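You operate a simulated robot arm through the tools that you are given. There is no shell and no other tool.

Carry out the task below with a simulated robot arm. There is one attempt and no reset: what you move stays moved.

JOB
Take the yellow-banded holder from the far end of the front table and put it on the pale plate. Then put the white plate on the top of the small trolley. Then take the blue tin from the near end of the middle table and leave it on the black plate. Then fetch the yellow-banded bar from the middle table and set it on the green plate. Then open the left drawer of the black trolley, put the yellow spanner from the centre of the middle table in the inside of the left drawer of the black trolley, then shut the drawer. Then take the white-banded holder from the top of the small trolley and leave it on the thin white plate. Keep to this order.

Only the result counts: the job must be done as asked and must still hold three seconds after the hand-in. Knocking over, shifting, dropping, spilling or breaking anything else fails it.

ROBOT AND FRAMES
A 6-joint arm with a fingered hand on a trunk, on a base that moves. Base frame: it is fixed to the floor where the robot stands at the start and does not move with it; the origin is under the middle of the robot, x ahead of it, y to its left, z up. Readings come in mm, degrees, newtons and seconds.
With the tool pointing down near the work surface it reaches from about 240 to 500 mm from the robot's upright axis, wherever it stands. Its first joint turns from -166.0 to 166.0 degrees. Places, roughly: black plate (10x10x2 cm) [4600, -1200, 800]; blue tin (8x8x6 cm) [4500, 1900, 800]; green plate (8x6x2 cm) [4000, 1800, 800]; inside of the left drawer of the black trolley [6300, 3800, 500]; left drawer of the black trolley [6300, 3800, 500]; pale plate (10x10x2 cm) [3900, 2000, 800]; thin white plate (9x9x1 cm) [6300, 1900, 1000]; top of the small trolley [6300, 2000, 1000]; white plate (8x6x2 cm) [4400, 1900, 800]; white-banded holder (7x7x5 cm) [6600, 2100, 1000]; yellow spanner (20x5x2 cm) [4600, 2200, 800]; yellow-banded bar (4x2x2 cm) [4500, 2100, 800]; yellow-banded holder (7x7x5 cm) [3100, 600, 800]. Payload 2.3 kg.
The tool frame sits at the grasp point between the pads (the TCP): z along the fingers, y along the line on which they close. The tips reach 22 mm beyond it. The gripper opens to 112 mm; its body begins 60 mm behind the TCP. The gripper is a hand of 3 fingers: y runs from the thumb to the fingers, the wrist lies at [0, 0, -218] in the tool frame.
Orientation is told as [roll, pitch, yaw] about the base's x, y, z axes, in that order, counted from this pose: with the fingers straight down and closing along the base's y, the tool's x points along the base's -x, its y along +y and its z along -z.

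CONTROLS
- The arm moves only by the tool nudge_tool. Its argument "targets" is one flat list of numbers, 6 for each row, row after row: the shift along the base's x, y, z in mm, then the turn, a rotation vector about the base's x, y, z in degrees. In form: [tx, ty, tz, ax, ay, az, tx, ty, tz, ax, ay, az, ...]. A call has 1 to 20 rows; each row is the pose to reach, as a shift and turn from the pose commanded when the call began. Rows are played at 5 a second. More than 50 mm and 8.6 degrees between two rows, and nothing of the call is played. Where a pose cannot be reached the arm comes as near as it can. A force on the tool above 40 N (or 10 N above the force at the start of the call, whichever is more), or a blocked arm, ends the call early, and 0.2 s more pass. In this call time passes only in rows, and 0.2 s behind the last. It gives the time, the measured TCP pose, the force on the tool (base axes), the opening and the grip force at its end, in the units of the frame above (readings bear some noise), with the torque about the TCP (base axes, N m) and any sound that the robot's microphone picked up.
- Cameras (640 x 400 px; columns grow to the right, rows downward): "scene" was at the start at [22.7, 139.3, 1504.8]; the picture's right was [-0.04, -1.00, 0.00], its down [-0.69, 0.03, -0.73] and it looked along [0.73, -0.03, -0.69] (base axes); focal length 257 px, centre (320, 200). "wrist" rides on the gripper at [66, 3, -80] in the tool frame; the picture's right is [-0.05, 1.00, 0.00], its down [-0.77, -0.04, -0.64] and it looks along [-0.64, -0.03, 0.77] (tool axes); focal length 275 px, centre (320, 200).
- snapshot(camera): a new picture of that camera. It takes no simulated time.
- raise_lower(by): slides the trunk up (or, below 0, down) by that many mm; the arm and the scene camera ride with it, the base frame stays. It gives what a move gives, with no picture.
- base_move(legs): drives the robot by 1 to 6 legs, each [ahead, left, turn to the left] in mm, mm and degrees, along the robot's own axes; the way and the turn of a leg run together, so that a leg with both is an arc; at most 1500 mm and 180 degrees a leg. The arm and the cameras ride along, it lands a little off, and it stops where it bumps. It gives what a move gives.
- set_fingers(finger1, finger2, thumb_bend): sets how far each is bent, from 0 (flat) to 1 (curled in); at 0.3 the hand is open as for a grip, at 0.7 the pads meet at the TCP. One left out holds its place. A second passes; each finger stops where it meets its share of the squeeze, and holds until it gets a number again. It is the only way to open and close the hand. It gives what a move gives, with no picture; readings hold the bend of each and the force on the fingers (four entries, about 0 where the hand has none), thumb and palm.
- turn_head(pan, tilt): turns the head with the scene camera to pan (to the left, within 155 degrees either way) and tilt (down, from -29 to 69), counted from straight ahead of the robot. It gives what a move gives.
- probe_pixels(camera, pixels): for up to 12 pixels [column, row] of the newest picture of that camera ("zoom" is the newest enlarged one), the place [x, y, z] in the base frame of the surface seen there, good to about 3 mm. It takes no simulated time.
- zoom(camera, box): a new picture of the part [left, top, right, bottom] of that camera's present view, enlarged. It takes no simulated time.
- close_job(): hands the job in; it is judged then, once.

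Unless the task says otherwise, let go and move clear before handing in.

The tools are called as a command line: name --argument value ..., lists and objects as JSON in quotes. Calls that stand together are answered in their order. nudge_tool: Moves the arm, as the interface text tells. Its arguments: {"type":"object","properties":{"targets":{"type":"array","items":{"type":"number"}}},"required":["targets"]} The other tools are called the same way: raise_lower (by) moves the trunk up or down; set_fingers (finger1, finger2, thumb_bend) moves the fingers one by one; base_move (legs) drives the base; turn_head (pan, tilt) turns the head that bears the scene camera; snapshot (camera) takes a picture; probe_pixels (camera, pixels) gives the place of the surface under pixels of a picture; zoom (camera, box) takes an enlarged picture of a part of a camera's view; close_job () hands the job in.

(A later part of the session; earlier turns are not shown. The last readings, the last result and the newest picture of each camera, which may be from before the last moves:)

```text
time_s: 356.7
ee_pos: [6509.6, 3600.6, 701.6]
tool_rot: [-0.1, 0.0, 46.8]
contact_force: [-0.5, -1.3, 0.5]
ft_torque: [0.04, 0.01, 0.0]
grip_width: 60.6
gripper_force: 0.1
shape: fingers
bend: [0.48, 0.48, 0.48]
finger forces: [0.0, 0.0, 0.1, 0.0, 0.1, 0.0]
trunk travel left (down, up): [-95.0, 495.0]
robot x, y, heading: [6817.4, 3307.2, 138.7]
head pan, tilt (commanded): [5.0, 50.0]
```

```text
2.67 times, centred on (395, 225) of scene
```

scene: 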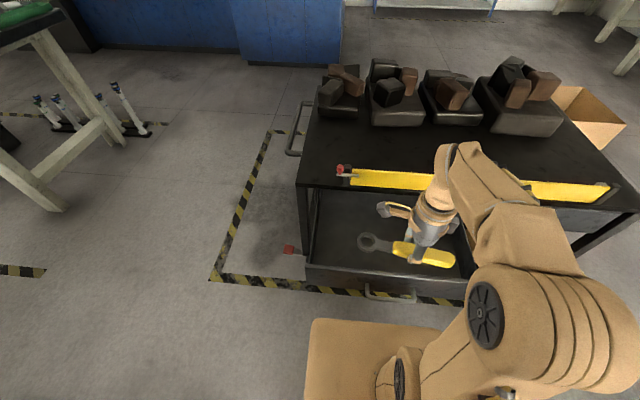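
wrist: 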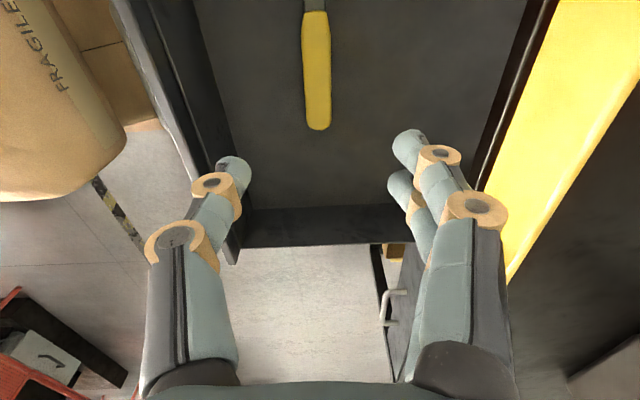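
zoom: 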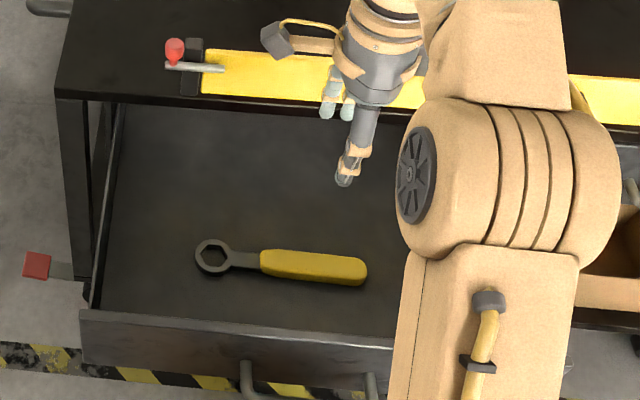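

The spanner lies in the drawer at (280,265) of the zoom. To shut it I'll push the front with a closed, tilted hand; first I back off 280 mm.

base_move --legs '[[-280, 0, 0]]'

set_fingers --finger1 0.7 --finger2 0.7 --thumb_bend 0.7

nudge_tool --targets '[-9, 8, 0, 5.1, 5.5, 0, -18, 17, 0, 10.2, 11, 0, -27, 25, 0, 15.3, 16.4, 0, -36, 34, 0, 20.5, 21.9, 0, -45, 42, 0, 25.6, 27.4, 0, -53, 49, 0, 30.7, 32.9, 0]'

raise_lower --by -90

snapshot --camera "wrist"

snapshot --camera "scene"

```text
time_s: 358.6
ee_pos: [6720.3, 3415.6, 701.9]
tool_rot: [-0.1, -0.1, 46.9]
contact_force: [0.2, -0.2, -1.0]
ft_torque: [-0.03, 0.04, -0.01]
grip_width: 60.6
gripper_force: 0.1
shape: fingers
bend: [0.48, 0.48, 0.48]
finger forces: [0.0, 0.0, 0.0, 0.0, 0.1, 0.0]
trunk travel left (down, up): [-95.0, 495.0]
robot x, y, heading: [7028.7, 3116.9, 138.6]
head pan, tilt (commanded): [5.0, 50.0]
```

```text
time_s: 359.6
ee_pos: [6719.8, 3416.2, 701.7]
tool_rot: [-0.1, 0.0, 46.9]
contact_force: [-0.3, -0.5, -0.6]
ft_torque: [-0.01, 0.0, -0.02]
grip_width: 2.9
gripper_force: 0.1
shape: fingers
bend: [0.7, 0.7, 0.7]
finger forces: [0.0, 0.0, 0.0, 0.0, 0.0, 0.0]
trunk travel left (down, up): [-95.0, 495.0]
robot x, y, heading: [7030.7, 3121.2, 138.7]
head pan, tilt (commanded): [5.0, 50.0]
```

```text
time_s: 361.0
ee_pos: [6666.7, 3463.6, 700.6]
tool_rot: [45.1, 0.1, 46.9]
contact_force: [0.0, -0.8, 0.0]
ft_torque: [-0.01, 0.0, 0.04]
grip_width: 2.6
gripper_force: 0.0
shape: fingers
bend: [0.7, 0.7, 0.7]
finger forces: [0.1, 0.0, 0.0, 0.0, 0.0, 0.1]
trunk travel left (down, up): [-95.0, 495.0]
robot x, y, heading: [7029.7, 3120.3, 138.9]
head pan, tilt (commanded): [5.0, 50.0]
```

```text
time_s: 362.3
ee_pos: [6666.8, 3464.2, 610.6]
tool_rot: [44.9, 0.1, 46.8]
contact_force: [-0.8, -0.1, -0.6]
ft_torque: [0.01, -0.01, -0.02]
grip_width: 2.3
gripper_force: 0.1
shape: fingers
bend: [0.7, 0.7, 0.7]
finger forces: [0.0, 0.0, 0.1, 0.0, 0.1, 0.0]
trunk travel left (down, up): [-5.0, 585.0]
robot x, y, heading: [7031.4, 3118.5, 138.6]
head pan, tilt (commanded): [5.0, 50.0]
```

```text
taken
```

wrist: 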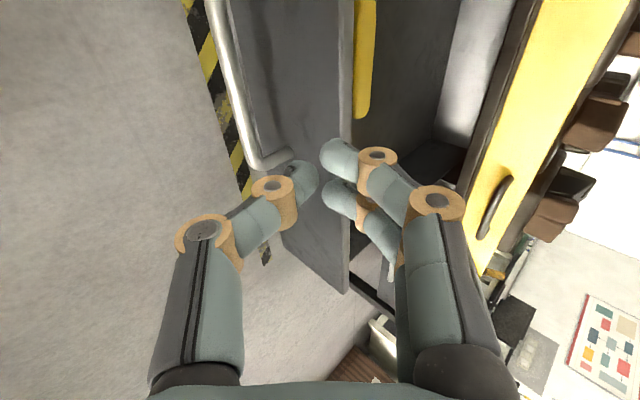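

```text
taken
```

scene: 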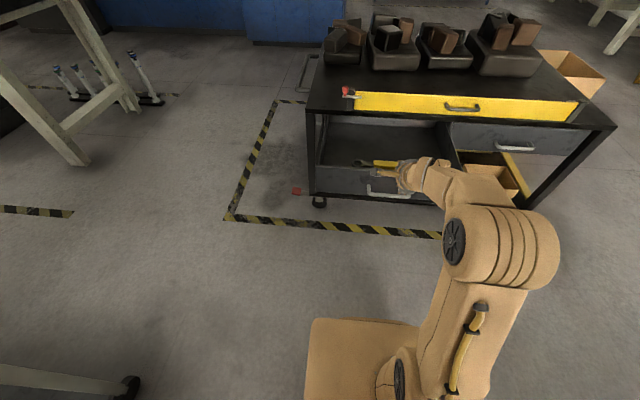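

The closed hand is 344 mm out and the drawer front at about 265. I'll lower the hand to z≈541, so the tips meet the front above its handle.

nudge_tool --targets '[0, 0, -25, 0, 0, 0, 0, 0, -50, 0, 0, 0, 0, 0, -70, 0, 0, 0]'

snapshot --camera "wrist"

zoom --camera "scene" --box '[300, 80, 520, 230]'

```text
time_s: 363.1
ee_pos: [6666.7, 3461.9, 541.4]
tool_rot: [45.0, 0.1, 46.9]
contact_force: [0.0, 0.1, -0.9]
ft_torque: [-0.02, 0.05, -0.01]
grip_width: 2.5
gripper_force: 0.1
shape: fingers
bend: [0.7, 0.7, 0.7]
finger forces: [0.1, 0.1, 0.0, 0.0, 0.0, 0.1]
out of reach, approached as far as the arm can: row 2
trunk travel left (down, up): [-5.0, 585.0]
robot x, y, heading: [7031.2, 3118.1, 138.9]
head pan, tilt (commanded): [5.0, 50.0]
```

```text
taken
```

wrist: 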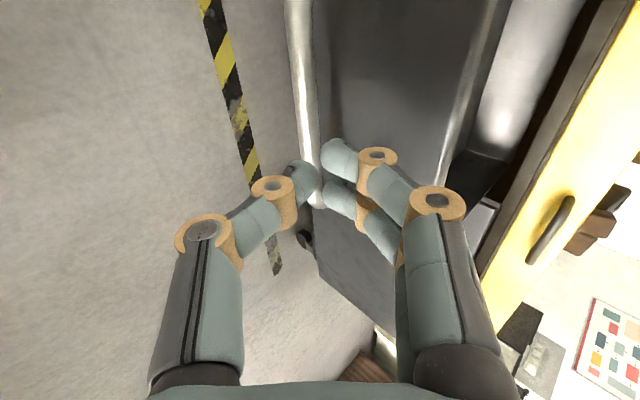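

```text
2.67 times, centred on (410, 155) of scene
```

zoom: 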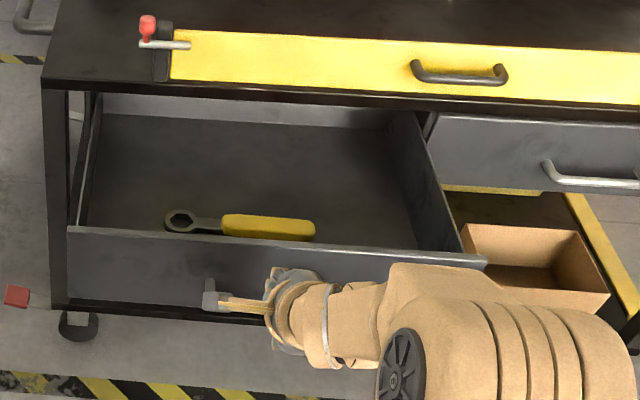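

The hand is aligned above the handle. I'll drive forward to start pushing and check the drawer's motion.

base_move --legs '[[80, 0, 0]]'

snapshot --camera "wrist"

zoom --camera "scene" --box '[300, 80, 520, 230]'

```text
time_s: 364.1
ee_pos: [6607.4, 3516.6, 541.5]
tool_rot: [45.0, 0.2, 46.9]
contact_force: [0.4, -0.1, 0.0]
ft_torque: [0.01, 0.01, 0.0]
grip_width: 2.2
gripper_force: 0.1
shape: fingers
bend: [0.7, 0.7, 0.7]
finger forces: [0.0, 0.0, 0.0, 0.0, 0.1, 0.0]
trunk travel left (down, up): [-5.0, 585.0]
robot x, y, heading: [6969.8, 3176.8, 138.7]
head pan, tilt (commanded): [5.0, 50.0]
```

```text
taken
```

wrist: 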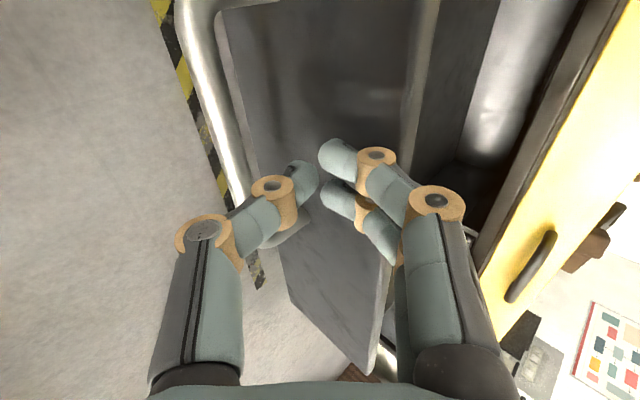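

```text
2.67 times, centred on (410, 155) of scene
```

zoom: 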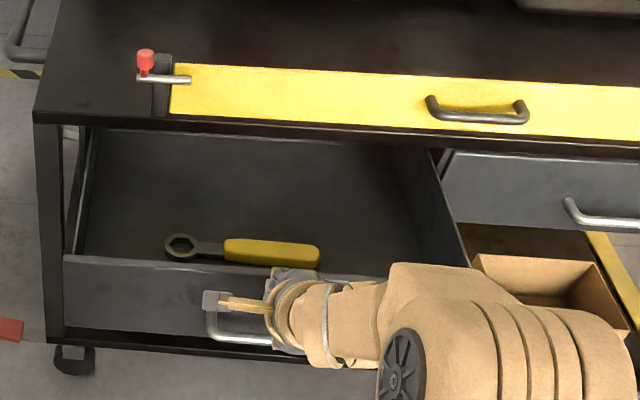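

probe_pixels --camera "zoom" --pixels '[[100, 260], [150, 300], [180, 265], [100, 300], [250, 335], [350, 272]]'

probe_pixels --camera "wrist" --pixels '[[330, 145], [340, 190], [300, 170], [380, 80], [330, 250], [360, 300], [410, 100], [210, 80]]'

```text
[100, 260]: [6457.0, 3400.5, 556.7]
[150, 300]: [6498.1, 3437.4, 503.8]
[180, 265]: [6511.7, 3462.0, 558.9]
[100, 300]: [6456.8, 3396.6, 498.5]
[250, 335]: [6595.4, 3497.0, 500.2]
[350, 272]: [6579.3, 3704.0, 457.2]
```

```text
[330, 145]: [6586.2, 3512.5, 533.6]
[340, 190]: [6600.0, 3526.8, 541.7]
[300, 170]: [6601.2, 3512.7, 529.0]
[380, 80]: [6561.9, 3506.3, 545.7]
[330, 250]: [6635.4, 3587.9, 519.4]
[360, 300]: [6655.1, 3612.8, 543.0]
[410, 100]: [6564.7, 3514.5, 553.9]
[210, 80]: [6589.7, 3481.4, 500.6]
```

The drawer front is already pushed in to about 233 mm, sliding freely. I'll drive 190 mm further.

base_move --legs '[[110, 0, 0]]'

base_move --legs '[[80, 0, 0]]'

snapshot --camera "wrist"

turn_head --pan 5 --tilt 55

snapshot --camera "scene"

```text
time_s: 365.4
ee_pos: [6521.8, 3590.4, 541.8]
tool_rot: [44.9, 0.2, 46.9]
contact_force: [0.1, 0.6, -0.6]
ft_torque: [-0.02, -0.01, -0.01]
grip_width: 2.2
gripper_force: 0.0
shape: fingers
bend: [0.7, 0.7, 0.7]
finger forces: [0.0, 0.0, 0.1, 0.0, 0.0, 0.0]
trunk travel left (down, up): [-5.0, 585.0]
robot x, y, heading: [6881.9, 3246.2, 138.7]
head pan, tilt (commanded): [5.0, 50.0]
```

```text
time_s: 366.4
ee_pos: [6461.2, 3644.9, 541.9]
tool_rot: [44.9, 0.1, 47.0]
contact_force: [0.0, 0.5, 0.5]
ft_torque: [0.01, -0.01, 0.0]
grip_width: 2.1
gripper_force: 0.0
shape: fingers
bend: [0.7, 0.7, 0.7]
finger forces: [0.0, 0.0, 0.1, 0.0, 0.0, 0.1]
trunk travel left (down, up): [-5.0, 585.0]
robot x, y, heading: [6822.5, 3297.9, 138.6]
head pan, tilt (commanded): [5.0, 50.0]
```

```text
taken
```

wrist: 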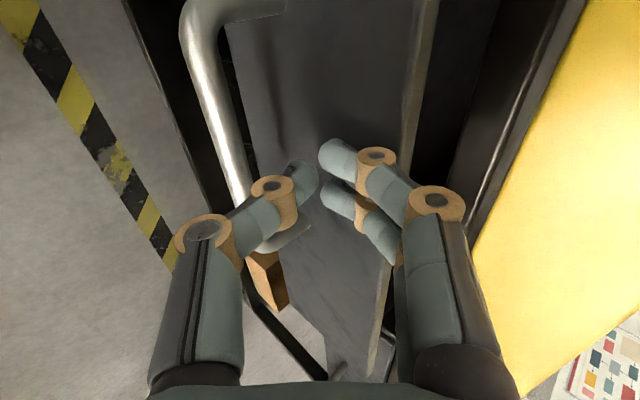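

```text
time_s: 367.1
ee_pos: [6461.9, 3644.2, 542.5]
tool_rot: [44.9, 0.1, 47.0]
contact_force: [0.0, 0.1, -1.1]
ft_torque: [0.03, 0.0, -0.01]
grip_width: 2.1
gripper_force: 0.1
shape: fingers
bend: [0.7, 0.7, 0.7]
finger forces: [0.0, 0.0, 0.0, 0.0, 0.0, 0.0]
trunk travel left (down, up): [-5.0, 585.0]
robot x, y, heading: [6824.4, 3298.2, 138.7]
head pan, tilt (commanded): [5.0, 55.0]
```

```text
taken
```

scene: 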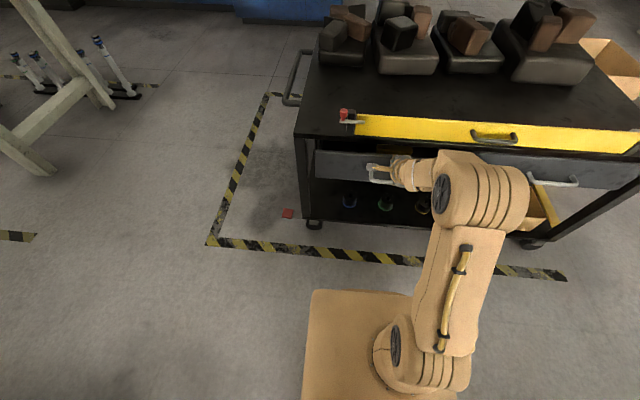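

The front is about 40 mm from closed. I'll push the last part with small arm steps while watching the force.

nudge_tool --targets '[-5.8, 5.4, 0, 0, 0, 0, -11.7, 10.9, 0, 0, 0, 0, -17.5, 16.4, 0, 0, 0, 0, -21.9, 20.5, 0, 0, 0, 0]'

zoom --camera "scene" --box '[290, 90, 490, 230]'

probe_pixels --camera "zoom" --pixels '[[100, 180], [150, 200], [200, 195], [440, 220], [520, 230], [100, 165], [160, 170]]'

```text
time_s: 368.1
ee_pos: [6438.8, 3663.3, 541.3]
tool_rot: [44.9, 0.1, 46.9]
contact_force: [0.8, -2.5, 0.1]
ft_torque: [0.02, 0.01, 0.06]
grip_width: 1.3
gripper_force: 1.1
shape: fingers
bend: [0.7, 0.7, 0.7]
finger forces: [1.1, 0.7, 0.0, 0.0, 0.0, 0.0]
trunk travel left (down, up): [-5.0, 585.0]
robot x, y, heading: [6828.5, 3300.9, 138.7]
head pan, tilt (commanded): [5.0, 55.0]
```

```text
2.86 times, centred on (390, 160) of scene
```

zoom: 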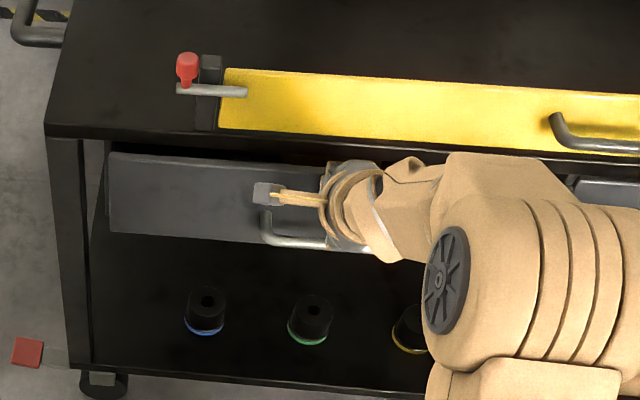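

```text
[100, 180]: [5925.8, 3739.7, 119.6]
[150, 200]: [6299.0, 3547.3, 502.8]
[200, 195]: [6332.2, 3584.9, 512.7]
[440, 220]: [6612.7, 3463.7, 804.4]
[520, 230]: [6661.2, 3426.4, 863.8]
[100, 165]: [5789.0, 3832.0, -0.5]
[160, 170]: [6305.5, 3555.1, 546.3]
```

The front is still about 17 mm out. I'll push on in finer steps.

nudge_tool --targets '[-3.7, 3.4, 0, 0, 0, 0, -7.3, 6.8, 0, 0, 0, 0, -10.2, 9.5, 0, 0, 0, 0]'

nudge_tool --targets '[-1.5, 1.4, 0, 0, 0, 0, -2.9, 2.7, 0, 0, 0, 0]'

zoom --camera "scene" --box '[290, 90, 490, 230]'

probe_pixels --camera "zoom" --pixels '[[150, 200], [200, 195], [160, 170], [230, 210], [130, 220], [620, 190]]'

```text
time_s: 368.9
ee_pos: [6434.0, 3667.6, 541.5]
tool_rot: [45.0, 0.3, 47.2]
contact_force: [3.1, -1.2, -0.8]
ft_torque: [0.0, 0.01, -0.04]
grip_width: 1.2
gripper_force: 0.6
shape: fingers
bend: [0.7, 0.7, 0.7]
finger forces: [0.8, 1.0, 0.1, 0.0, 0.0, 0.0]
out of reach, approached as far as the arm can: row 2, 3
trunk travel left (down, up): [-5.0, 585.0]
robot x, y, heading: [6824.5, 3299.2, 138.9]
head pan, tilt (commanded): [5.0, 55.0]
```

```text
time_s: 369.5
ee_pos: [6429.6, 3669.8, 541.5]
tool_rot: [45.2, 0.6, 47.5]
contact_force: [0.3, 0.9, 0.1]
ft_torque: [-0.01, 0.02, 0.02]
grip_width: 1.9
gripper_force: 0.1
shape: fingers
bend: [0.7, 0.7, 0.7]
finger forces: [0.0, 0.0, 0.1, 0.0, 0.0, 0.1]
out of reach, approached as far as the arm can: row 1, 2
trunk travel left (down, up): [-5.0, 585.0]
robot x, y, heading: [6822.1, 3300.3, 139.2]
head pan, tilt (commanded): [5.0, 55.0]
```

```text
2.86 times, centred on (390, 160) of scene
```

zoom: 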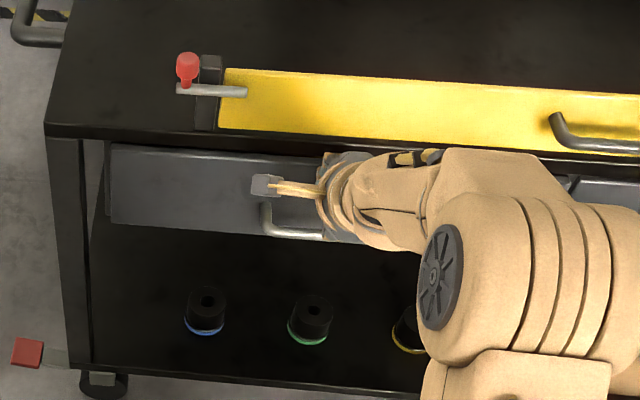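

```text
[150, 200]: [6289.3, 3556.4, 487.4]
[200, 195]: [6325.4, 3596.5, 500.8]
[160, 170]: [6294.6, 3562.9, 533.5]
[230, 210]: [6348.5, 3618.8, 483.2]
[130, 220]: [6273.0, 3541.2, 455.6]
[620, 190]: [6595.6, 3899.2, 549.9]
```

The front is nearly flush (about 1–5 mm left), but the arm is at its reach limit. I'll pull the hand back slightly, drive 25 mm closer, and finish with small pushes.

nudge_tool --targets '[14.6, -13.6, 0, 0, 0, 0, 25, -23, 0, 0, 0, 0]'

base_move --legs '[[25, 0, 0]]'

snapshot --camera "scene"

zoom --camera "scene" --box '[290, 90, 490, 230]'

probe_pixels --camera "zoom" --pixels '[[150, 200], [200, 195], [160, 170], [230, 210], [130, 220], [580, 200], [620, 200]]'

```text
time_s: 370.1
ee_pos: [6441.8, 3653.0, 542.4]
tool_rot: [45.0, 0.8, 47.9]
contact_force: [0.4, 0.6, -0.4]
ft_torque: [0.0, -0.06, -0.03]
grip_width: 2.0
gripper_force: 0.1
shape: fingers
bend: [0.7, 0.7, 0.7]
finger forces: [0.0, 0.1, 0.0, 0.0, 0.0, 0.0]
out of reach, approached as far as the arm can: row 1, 2
trunk travel left (down, up): [-5.0, 585.0]
robot x, y, heading: [6822.8, 3300.8, 138.5]
head pan, tilt (commanded): [5.0, 55.0]
```

```text
time_s: 370.9
ee_pos: [6422.8, 3670.6, 541.0]
tool_rot: [45.0, 0.9, 47.8]
contact_force: [-0.3, 0.2, -0.3]
ft_torque: [-0.01, 0.0, 0.0]
grip_width: 2.2
gripper_force: 0.2
shape: fingers
bend: [0.7, 0.7, 0.7]
finger forces: [0.0, 0.0, 0.0, 0.1, 0.0, 0.0]
trunk travel left (down, up): [-5.0, 585.0]
robot x, y, heading: [6803.1, 3314.3, 138.5]
head pan, tilt (commanded): [5.0, 55.0]
```

```text
taken
```

scene: 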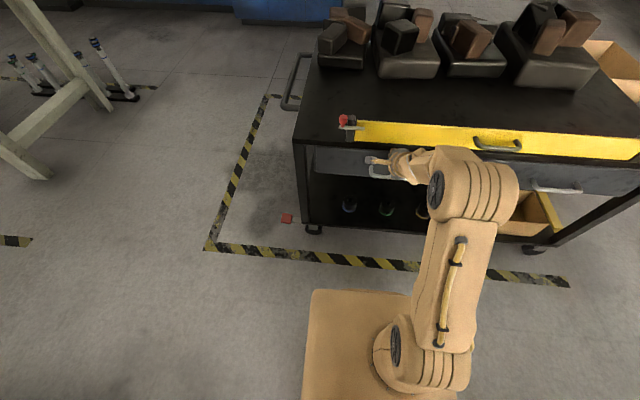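

```text
2.86 times, centred on (390, 160) of scene
```

zoom: 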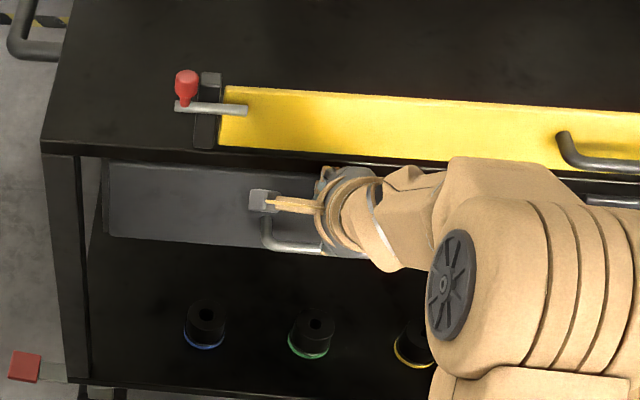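

```text
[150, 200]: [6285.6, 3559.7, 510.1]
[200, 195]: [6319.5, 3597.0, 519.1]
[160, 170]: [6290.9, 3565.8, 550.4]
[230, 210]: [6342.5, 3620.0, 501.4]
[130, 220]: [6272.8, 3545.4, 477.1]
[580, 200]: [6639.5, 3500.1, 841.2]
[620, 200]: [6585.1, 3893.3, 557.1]
```

The front reads flush (N≈0). I'll retract the hand and look at the seam between the two drawers to verify.

nudge_tool --targets '[14.6, -13.6, 5, 0, 0, 0, 40, -37, 20, 0, 0, 0, 65, -61, 50, 0, 0, 0]'

base_move --legs '[[-200, 0, 0]]'

nudge_tool --targets '[20, -18, 15, -5.1, -5.5, 0, 40, -37, 30, -10.2, -11, 0, 60, -56, 45, -15.3, -16.4, 0, 80, -75, 60, -20.5, -21.9, 0, 100, -93, 75, -25.6, -27.4, 0, 120, -112, 90, -30.6, -32.8, 0]'

turn_head --pan 5 --tilt 45

snapshot --camera "scene"

```text
time_s: 371.7
ee_pos: [6484.7, 3614.1, 589.6]
tool_rot: [45.0, 0.9, 47.6]
contact_force: [0.6, 0.1, -0.5]
ft_torque: [0.01, -0.02, 0.02]
grip_width: 2.3
gripper_force: 0.1
shape: fingers
bend: [0.7, 0.7, 0.7]
finger forces: [0.1, 0.1, 0.0, 0.0, 0.0, 0.0]
out of reach, approached as far as the arm can: row 3
trunk travel left (down, up): [-5.0, 585.0]
robot x, y, heading: [6804.6, 3317.6, 138.6]
head pan, tilt (commanded): [5.0, 55.0]
```

```text
time_s: 373.3
ee_pos: [6636.0, 3482.0, 588.5]
tool_rot: [44.8, 0.9, 47.7]
contact_force: [1.0, 0.0, 0.5]
ft_torque: [-0.01, -0.04, -0.01]
grip_width: 2.7
gripper_force: 0.0
shape: fingers
bend: [0.7, 0.7, 0.7]
finger forces: [0.0, 0.0, 0.0, 0.0, 0.1, 0.1]
trunk travel left (down, up): [-5.0, 585.0]
robot x, y, heading: [6958.7, 3184.3, 138.7]
head pan, tilt (commanded): [5.0, 55.0]
```

```text
time_s: 374.7
ee_pos: [6756.6, 3370.9, 678.5]
tool_rot: [0.1, 1.2, 46.8]
contact_force: [0.1, -0.4, -1.5]
ft_torque: [-0.01, 0.02, -0.01]
grip_width: 2.4
gripper_force: 0.0
shape: fingers
bend: [0.7, 0.7, 0.7]
finger forces: [0.1, 0.0, 0.0, 0.0, 0.0, 0.1]
out of reach, approached as far as the arm can: row 1
trunk travel left (down, up): [-5.0, 585.0]
robot x, y, heading: [6953.6, 3182.4, 138.5]
head pan, tilt (commanded): [5.0, 55.0]
```

```text
time_s: 375.4
ee_pos: [6756.1, 3370.4, 678.7]
tool_rot: [0.1, 1.1, 46.8]
contact_force: [0.8, 0.2, 0.5]
ft_torque: [0.02, 0.01, 0.0]
grip_width: 2.1
gripper_force: 0.1
shape: fingers
bend: [0.7, 0.7, 0.7]
finger forces: [0.0, 0.1, 0.1, 0.0, 0.0, 0.0]
trunk travel left (down, up): [-5.0, 585.0]
robot x, y, heading: [6955.4, 3180.5, 138.6]
head pan, tilt (commanded): [5.0, 45.0]
```

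```text
taken
```

scene: 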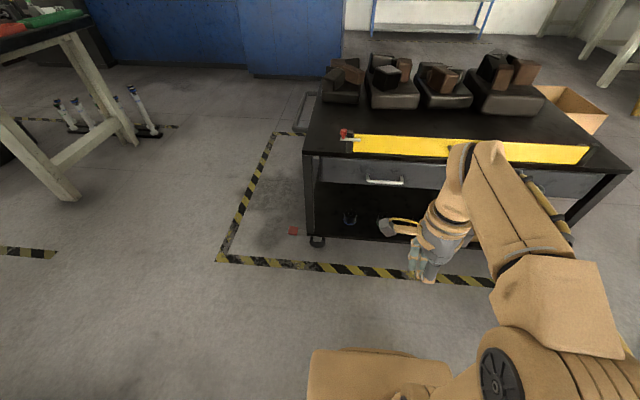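

zoom --camera "scene" --box '[310, 130, 470, 230]'

snapshot --camera "wrist"

probe_pixels --camera "scene" --pixels '[[330, 170], [345, 172], [360, 172], [385, 172], [400, 175], [420, 177], [435, 178], [560, 185], [575, 187], [555, 190]]'

```text
4.00 times, centred on (390, 180) of scene
```

zoom: 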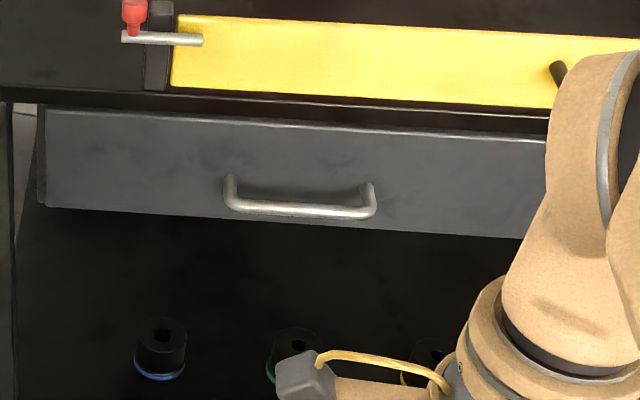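

```text
taken
```

wrist: 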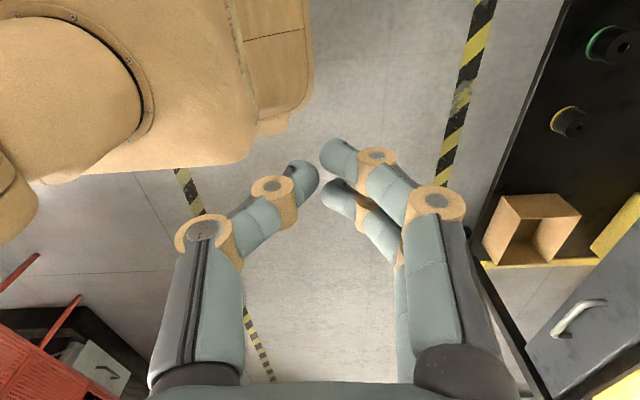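

```text
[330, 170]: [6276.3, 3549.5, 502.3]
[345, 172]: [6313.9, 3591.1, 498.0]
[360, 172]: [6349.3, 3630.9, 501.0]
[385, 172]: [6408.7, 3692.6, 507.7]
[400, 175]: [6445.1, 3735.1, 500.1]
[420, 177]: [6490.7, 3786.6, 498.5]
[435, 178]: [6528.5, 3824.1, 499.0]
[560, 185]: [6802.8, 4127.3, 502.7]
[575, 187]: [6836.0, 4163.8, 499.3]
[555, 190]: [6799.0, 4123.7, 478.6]
```

The two drawer fronts are coplanar within a millimetre, so the left drawer is shut with the spanner inside. Now the white-banded holder: I raise the trunk and turn the wrist back to neutral.

raise_lower --by 400

nudge_tool --targets '[0, 0, 0, -0.1, -1.1, 0]'

nudge_tool --targets '[0, 0, 0, 0, 0, 8, 0, 0, 0, 0, 0, 16, 0, 0, 0, 0, 0, 24, 0, 0, 0, 0, 0, 32, 0, 0, 0, 0, 0, 40, 0, 0, 0, 0, 0, 48, 0, 0, 0, 0, 0, 56, 0, 0, 0, 0, 0, 64, 0, 0, 0, 0, 0, 72, 0, 0, 0, 0, 0, 80, 0, 0, 0, 0, 0, 88, 0, 0, 0, 0, 0, 91]'

turn_head --pan 110 --tilt 30

snapshot --camera "scene"

```text
time_s: 379.2
ee_pos: [6757.6, 3371.6, 1078.6]
tool_rot: [0.2, 1.0, 46.8]
contact_force: [-0.3, 0.0, -0.2]
ft_torque: [0.02, -0.01, -0.01]
grip_width: 2.1
gripper_force: 0.0
shape: fingers
bend: [0.7, 0.7, 0.7]
finger forces: [0.0, 0.0, 0.0, 0.0, 0.1, 0.0]
trunk travel left (down, up): [-405.0, 185.0]
robot x, y, heading: [6952.8, 3183.8, 138.6]
head pan, tilt (commanded): [5.0, 45.0]
```

```text
time_s: 379.6
ee_pos: [6756.0, 3370.1, 1080.0]
tool_rot: [-0.8, 0.5, 46.9]
contact_force: [-0.4, -0.1, 0.4]
ft_torque: [-0.01, 0.0, -0.01]
grip_width: 2.5
gripper_force: 0.1
shape: fingers
bend: [0.7, 0.7, 0.7]
finger forces: [0.1, 0.0, 0.1, 0.1, 0.1, 0.0]
trunk travel left (down, up): [-405.0, 185.0]
robot x, y, heading: [6957.4, 3181.3, 138.8]
head pan, tilt (commanded): [5.0, 45.0]
```

```text
time_s: 382.2
ee_pos: [6755.7, 3370.4, 1078.4]
tool_rot: [-0.8, 0.5, 137.9]
contact_force: [0.0, -0.4, 0.8]
ft_torque: [0.03, 0.0, -0.01]
grip_width: 2.4
gripper_force: 0.1
shape: fingers
bend: [0.7, 0.7, 0.7]
finger forces: [0.0, 0.0, 0.0, 0.1, 0.0, 0.0]
trunk travel left (down, up): [-405.0, 185.0]
robot x, y, heading: [6955.2, 3185.5, 138.5]
head pan, tilt (commanded): [5.0, 45.0]
```

```text
time_s: 384.1
ee_pos: [6757.0, 3370.6, 1078.3]
tool_rot: [-0.7, 0.5, 137.9]
contact_force: [0.8, -1.0, -0.6]
ft_torque: [-0.02, -0.01, 0.0]
grip_width: 2.2
gripper_force: 0.0
shape: fingers
bend: [0.7, 0.7, 0.7]
finger forces: [0.0, 0.1, 0.0, 0.0, 0.0, 0.1]
trunk travel left (down, up): [-405.0, 185.0]
robot x, y, heading: [6954.1, 3182.9, 138.4]
head pan, tilt (commanded): [110.0, 30.0]
```

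```text
taken
```

scene: 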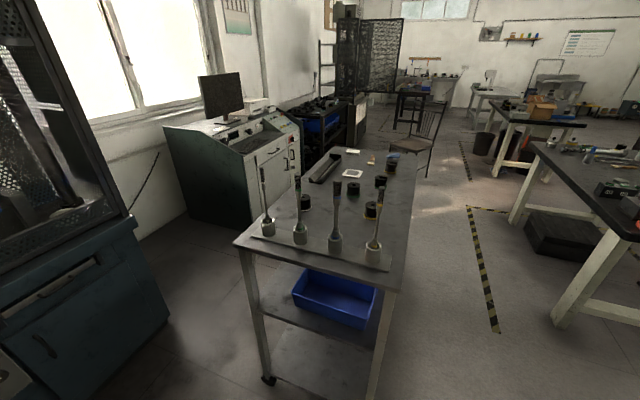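

zoom --camera "scene" --box '[230, 130, 430, 280]'

probe_pixels --camera "scene" --pixels '[[306, 203], [262, 170], [297, 180], [336, 190], [381, 190], [237, 242], [392, 288], [353, 174], [270, 300], [190, 290], [160, 320], [230, 330]]'

```text
2.67 times, centred on (330, 205) of scene
```

zoom: 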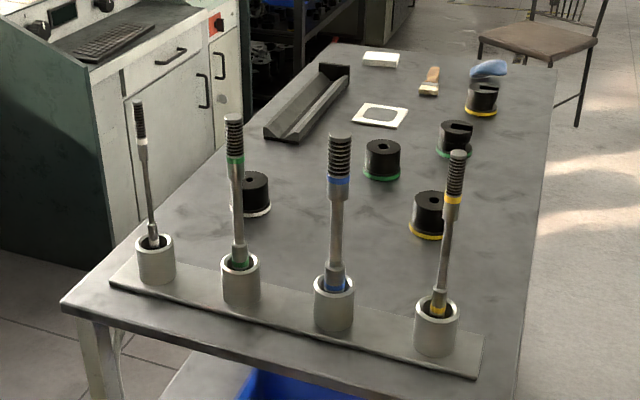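

```text
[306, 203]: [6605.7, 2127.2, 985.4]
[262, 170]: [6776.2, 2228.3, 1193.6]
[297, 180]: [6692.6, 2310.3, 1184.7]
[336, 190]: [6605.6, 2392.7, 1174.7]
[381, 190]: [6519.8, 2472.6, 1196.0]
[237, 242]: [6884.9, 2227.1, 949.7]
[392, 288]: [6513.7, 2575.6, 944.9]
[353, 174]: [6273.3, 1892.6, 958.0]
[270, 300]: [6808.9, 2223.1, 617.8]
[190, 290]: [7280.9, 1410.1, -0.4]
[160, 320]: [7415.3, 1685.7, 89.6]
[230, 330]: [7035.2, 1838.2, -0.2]
```

The white-banded holder stands at about (6600,2110), well away from the rods. I'll drive round the trolley's far end to its right side, keeping clear of rods and machine.

base_move --legs '[[-772, 229, 0], [-237, 418, 0], [11, 410, 0]]'

turn_head --pan 0 --tilt 45

snapshot --camera "scene"

snapshot --camera "wrist"

```text
time_s: 393.0
ee_pos: [6795.2, 1924.1, 1079.1]
tool_rot: [-0.9, 0.4, 136.7]
contact_force: [0.1, 0.2, 0.0]
ft_torque: [-0.01, -0.04, 0.01]
grip_width: 2.3
gripper_force: 0.0
shape: fingers
bend: [0.7, 0.7, 0.7]
finger forces: [0.0, 0.0, 0.0, 0.0, 0.0, 0.0]
trunk travel left (down, up): [-405.0, 185.0]
robot x, y, heading: [6994.1, 1732.1, 137.4]
head pan, tilt (commanded): [110.0, 30.0]
```

```text
time_s: 394.8
ee_pos: [6796.4, 1925.2, 1078.7]
tool_rot: [-0.8, 0.6, 136.7]
contact_force: [0.2, 0.3, 0.0]
ft_torque: [-0.04, 0.01, -0.02]
grip_width: 2.5
gripper_force: 0.0
shape: fingers
bend: [0.7, 0.7, 0.7]
finger forces: [0.0, 0.0, 0.0, 0.0, 0.1, 0.0]
trunk travel left (down, up): [-405.0, 185.0]
robot x, y, heading: [6994.9, 1736.9, 137.4]
head pan, tilt (commanded): [0.0, 45.0]
```

```text
taken
```

scene: 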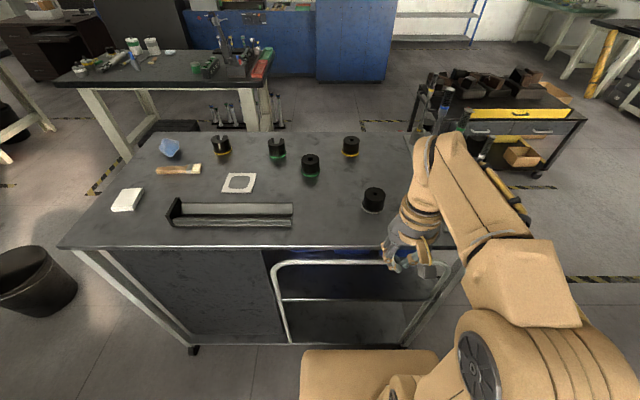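

```text
taken
```

wrist: 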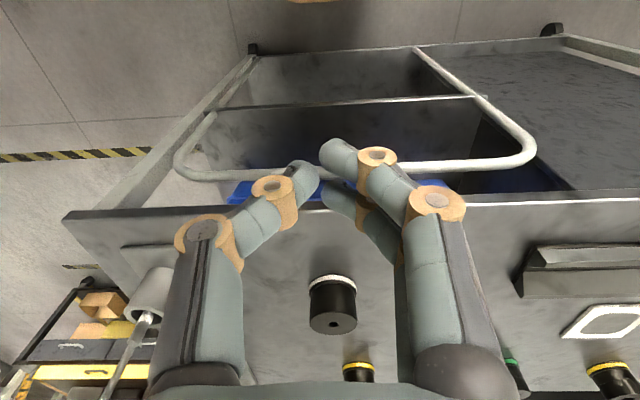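

The white-banded holder is at scene (373,198). A handrail sticks out on this side of the trolley, so I'll probe it along with the holder and the thin plate.

probe_pixels --camera "scene" --pixels '[[275, 268], [340, 262], [430, 262], [285, 335], [373, 190], [363, 205], [383, 205], [373, 212], [239, 183], [225, 190], [255, 183], [200, 247]]'

probe_pixels --camera "wrist" --pixels '[[312, 318], [356, 318], [333, 330], [333, 300], [333, 285], [315, 285], [352, 285], [333, 322], [430, 165], [200, 170], [320, 170], [230, 207]]'

zoom --camera "scene" --box '[200, 120, 450, 280]'

```text
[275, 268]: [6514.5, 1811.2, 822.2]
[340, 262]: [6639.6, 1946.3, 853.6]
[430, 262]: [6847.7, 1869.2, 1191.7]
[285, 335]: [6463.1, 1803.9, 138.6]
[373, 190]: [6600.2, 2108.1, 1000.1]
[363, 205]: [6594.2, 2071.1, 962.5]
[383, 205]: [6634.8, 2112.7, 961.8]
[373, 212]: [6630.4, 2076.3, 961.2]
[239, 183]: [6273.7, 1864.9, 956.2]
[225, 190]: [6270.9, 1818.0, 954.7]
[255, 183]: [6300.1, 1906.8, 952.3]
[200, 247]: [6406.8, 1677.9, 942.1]
```

```text
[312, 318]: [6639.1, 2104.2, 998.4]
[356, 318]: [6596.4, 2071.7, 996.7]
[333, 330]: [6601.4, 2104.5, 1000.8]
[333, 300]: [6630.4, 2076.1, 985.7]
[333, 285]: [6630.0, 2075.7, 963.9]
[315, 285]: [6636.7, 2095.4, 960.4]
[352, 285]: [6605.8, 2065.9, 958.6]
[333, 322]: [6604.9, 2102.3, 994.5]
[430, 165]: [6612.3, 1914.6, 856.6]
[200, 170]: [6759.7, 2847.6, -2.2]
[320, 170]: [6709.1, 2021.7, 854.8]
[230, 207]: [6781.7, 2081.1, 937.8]
```

```text
2.50 times, centred on (325, 200) of scene
```

zoom: 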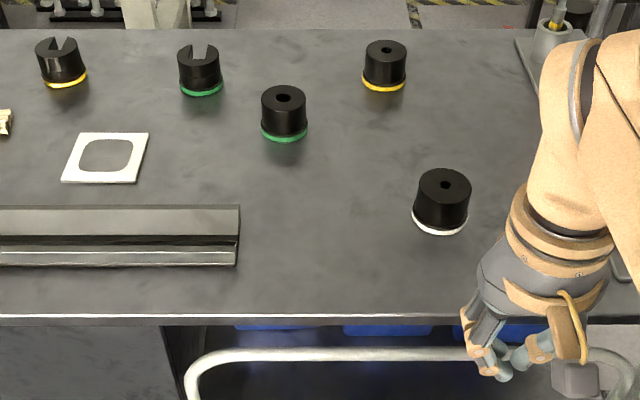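

The holder's centre is about (6609,2097), top z=1000; the rail lies under the top, so it's no obstacle. I'll move 110 mm closer, raise the trunk by 150 mm, level the tool and open the hand.

base_move --legs '[[110, 0, 0]]'

raise_lower --by 150

nudge_tool --targets '[0, 0, 0, -0.26, 0.91, 0]'

set_fingers --finger1 0.38 --finger2 0.38 --thumb_bend 0.38

snapshot --camera "wrist"

snapshot --camera "scene"

```text
time_s: 396.0
ee_pos: [6713.3, 1998.8, 1078.9]
tool_rot: [-0.7, 0.5, 137.0]
contact_force: [-0.3, 0.7, -1.1]
ft_torque: [-0.02, -0.02, -0.03]
grip_width: 2.1
gripper_force: 0.0
shape: fingers
bend: [0.7, 0.7, 0.7]
finger forces: [0.0, 0.1, 0.1, 0.0, 0.0, 0.0]
trunk travel left (down, up): [-405.0, 185.0]
robot x, y, heading: [6913.5, 1810.0, 137.9]
head pan, tilt (commanded): [0.0, 45.0]
```

```text
time_s: 397.8
ee_pos: [6713.9, 1998.2, 1229.4]
tool_rot: [-0.8, 0.6, 136.9]
contact_force: [0.2, 0.2, -0.4]
ft_torque: [-0.02, -0.02, -0.02]
grip_width: 2.4
gripper_force: 0.0
shape: fingers
bend: [0.7, 0.7, 0.7]
finger forces: [0.1, 0.0, 0.1, 0.0, 0.0, 0.0]
trunk travel left (down, up): [-555.0, 35.0]
robot x, y, heading: [6912.1, 1808.0, 137.9]
head pan, tilt (commanded): [0.0, 45.0]
```

```text
time_s: 398.2
ee_pos: [6713.6, 1998.0, 1228.0]
tool_rot: [0.0, 0.1, 136.9]
contact_force: [-0.3, -0.3, 0.4]
ft_torque: [0.03, 0.02, 0.04]
grip_width: 2.1
gripper_force: 0.0
shape: fingers
bend: [0.7, 0.7, 0.7]
finger forces: [0.0, 0.0, 0.0, 0.1, 0.0, 0.0]
trunk travel left (down, up): [-555.0, 35.0]
robot x, y, heading: [6906.4, 1809.2, 138.0]
head pan, tilt (commanded): [0.0, 45.0]
```

```text
time_s: 399.2
ee_pos: [6714.1, 1996.7, 1230.1]
tool_rot: [-0.1, 0.1, 136.9]
contact_force: [0.1, 0.2, 0.7]
ft_torque: [0.0, 0.0, 0.0]
grip_width: 88.8
gripper_force: 0.0
shape: fingers
bend: [0.38, 0.38, 0.38]
finger forces: [0.0, 0.0, 0.1, 0.0, 0.0, 0.0]
trunk travel left (down, up): [-555.0, 35.0]
robot x, y, heading: [6911.0, 1808.9, 137.8]
head pan, tilt (commanded): [0.0, 45.0]
```

```text
taken
```

wrist: 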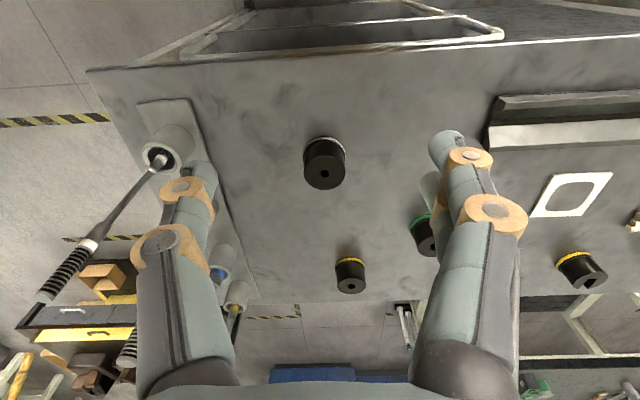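

```text
taken
```

scene: 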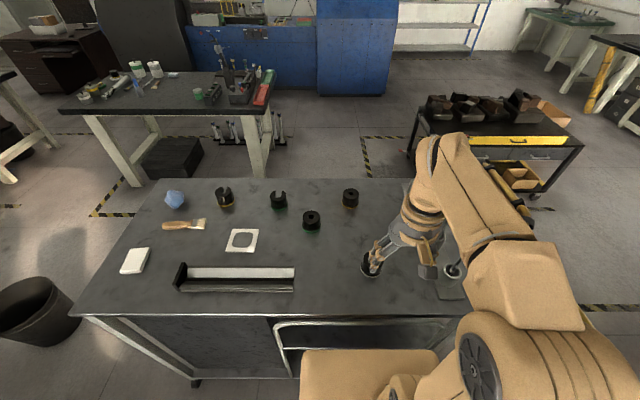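

The holder shows at wrist (325,165). I'll probe its rim.

probe_pixels --camera "wrist" --pixels '[[306, 172], [344, 172], [325, 187], [325, 158], [325, 176], [310, 160], [340, 160], [312, 184], [338, 184], [160, 160], [215, 250], [350, 285]]'

```text
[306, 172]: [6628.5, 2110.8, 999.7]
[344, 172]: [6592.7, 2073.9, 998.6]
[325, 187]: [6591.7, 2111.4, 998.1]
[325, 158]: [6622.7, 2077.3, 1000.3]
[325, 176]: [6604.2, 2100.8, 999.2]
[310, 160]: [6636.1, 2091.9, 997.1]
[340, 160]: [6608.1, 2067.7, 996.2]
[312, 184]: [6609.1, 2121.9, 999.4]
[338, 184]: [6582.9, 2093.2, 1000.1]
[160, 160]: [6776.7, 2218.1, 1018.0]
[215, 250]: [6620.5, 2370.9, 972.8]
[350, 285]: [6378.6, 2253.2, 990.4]
```

The holder's centre is (6609,2093.5). I'll move over it and descend to z≈1070.

nudge_tool --targets '[-35, 32, 0, 0, 0, 0, -70, 64, 0, 0, 0, 0, -105, 96.5, -10, 0, 0, 0, -105, 96.5, -55, 0, 0, 0, -105, 96.5, -100, 0, 0, 0, -105, 96.5, -145, 0, 0, 0, -105, 96.5, -165, 0, 0, 0]'

snapshot --camera "wrist"

snapshot --camera "scene"

```text
time_s: 400.8
ee_pos: [6609.4, 2096.6, 1063.5]
tool_rot: [0.0, -0.1, 136.9]
contact_force: [-0.6, 0.2, -0.6]
ft_torque: [0.03, 0.03, -0.02]
grip_width: 89.1
gripper_force: 0.0
shape: fingers
bend: [0.38, 0.38, 0.38]
finger forces: [0.0, 0.1, 0.1, 0.0, 0.1, 0.1]
trunk travel left (down, up): [-555.0, 35.0]
robot x, y, heading: [6911.5, 1808.3, 137.9]
head pan, tilt (commanded): [0.0, 45.0]
```

```text
taken
```

wrist: 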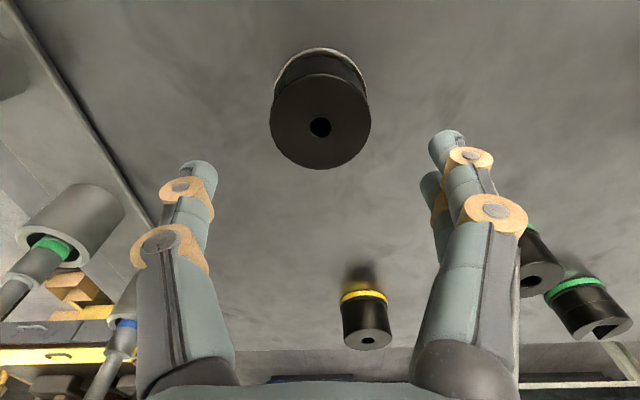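

```text
taken
```

scene: 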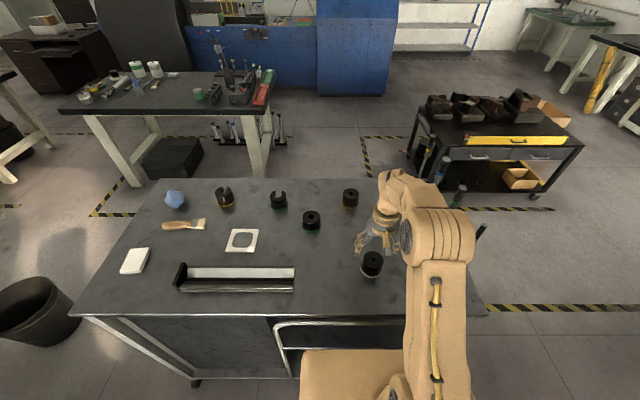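

The hand is over the holder. The rods appear close to the arm in the picture, so I'll check those distances and the holder's rim.

probe_pixels --camera "scene" --pixels '[[468, 240], [440, 215], [479, 233], [441, 172], [430, 155], [456, 195], [400, 180], [460, 290]]'

probe_pixels --camera "wrist" --pixels '[[272, 122], [369, 122], [320, 167], [320, 78], [285, 90], [355, 90], [288, 155], [352, 155]]'

```text
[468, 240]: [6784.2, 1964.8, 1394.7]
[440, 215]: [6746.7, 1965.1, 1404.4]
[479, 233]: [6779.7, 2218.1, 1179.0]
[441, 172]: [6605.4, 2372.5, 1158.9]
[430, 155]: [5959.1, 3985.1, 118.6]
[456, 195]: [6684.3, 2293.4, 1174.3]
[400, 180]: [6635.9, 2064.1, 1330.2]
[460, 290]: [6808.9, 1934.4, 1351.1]
```

```text
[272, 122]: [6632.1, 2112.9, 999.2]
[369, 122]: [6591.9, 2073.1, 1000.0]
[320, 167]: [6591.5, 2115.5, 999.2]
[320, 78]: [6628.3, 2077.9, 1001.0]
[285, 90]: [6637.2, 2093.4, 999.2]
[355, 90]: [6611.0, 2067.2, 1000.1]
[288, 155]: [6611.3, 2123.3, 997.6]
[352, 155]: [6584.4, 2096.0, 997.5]
```

All clear; the holder's centre is (6611,2095). I'll descend to z≈986 and close.

nudge_tool --targets '[1.5, -1.5, -30, 0, 0, 0, 1.5, -1.5, -55, 0, 0, 0, 1.5, -1.5, -70, 0, 0, 0, 1.5, -1.5, -77, 0, 0, 0]'

snapshot --camera "wrist"

```text
time_s: 401.8
ee_pos: [6610.8, 2095.9, 987.5]
tool_rot: [0.0, 0.0, 136.9]
contact_force: [0.2, 0.5, -0.7]
ft_torque: [-0.01, -0.02, -0.01]
grip_width: 89.2
gripper_force: 0.0
shape: fingers
bend: [0.38, 0.38, 0.38]
finger forces: [0.0, 0.0, 0.1, 0.0, 0.0, 0.0]
trunk travel left (down, up): [-555.0, 35.0]
robot x, y, heading: [6911.4, 1810.5, 137.6]
head pan, tilt (commanded): [0.0, 45.0]
```

```text
taken
```

wrist: 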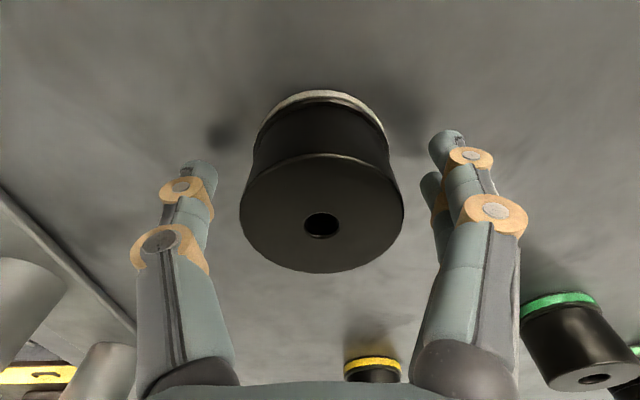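

set_fingers --finger1 0.7 --finger2 0.7 --thumb_bend 0.7

nudge_tool --targets '[0, 0, 10, 0, 0, 0, 0, 0, 30, 0, 0, 0, 0, 0, 60, 0, 0, 0, 0, 0, 90, 0, 0, 0]'

snapshot --camera "wrist"

snapshot --camera "scene"

```text
time_s: 402.8
ee_pos: [6610.8, 2095.2, 988.3]
tool_rot: [0.0, -0.1, 136.9]
contact_force: [1.1, -1.6, -0.7]
ft_torque: [-0.09, 0.04, 0.04]
grip_width: 49.2
gripper_force: 15.8
shape: fingers
bend: [0.53, 0.52, 0.57]
finger forces: [7.8, 7.8, 0.0, 0.0, 14.9, 0.1]
trunk travel left (down, up): [-555.0, 35.0]
robot x, y, heading: [6910.3, 1808.6, 137.8]
head pan, tilt (commanded): [0.0, 45.0]
```

```text
time_s: 403.8
ee_pos: [6611.4, 2094.5, 1078.7]
tool_rot: [0.1, 0.0, 136.9]
contact_force: [0.5, -0.2, -8.3]
ft_torque: [-0.01, -0.04, 0.01]
grip_width: 49.1
gripper_force: 15.3
shape: fingers
bend: [0.53, 0.52, 0.57]
finger forces: [7.3, 7.8, 0.0, 0.0, 14.7, 0.1]
trunk travel left (down, up): [-555.0, 35.0]
robot x, y, heading: [6913.0, 1811.5, 137.4]
head pan, tilt (commanded): [0.0, 45.0]
```

```text
taken
```

wrist: 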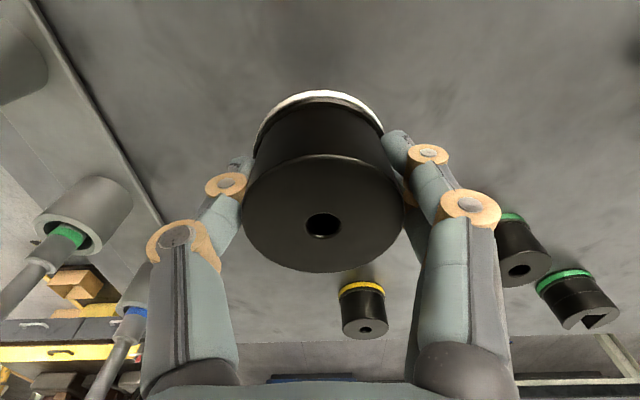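

```text
taken
```

scene: 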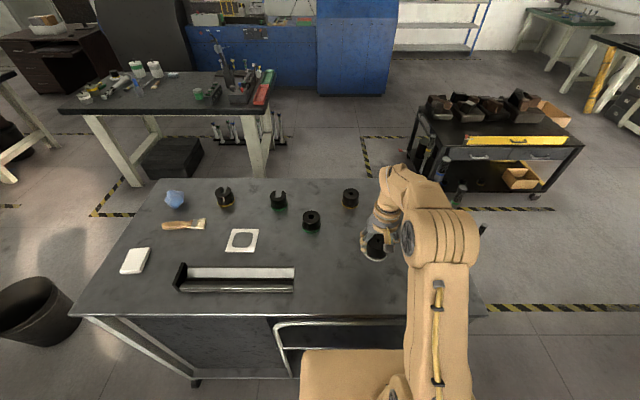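

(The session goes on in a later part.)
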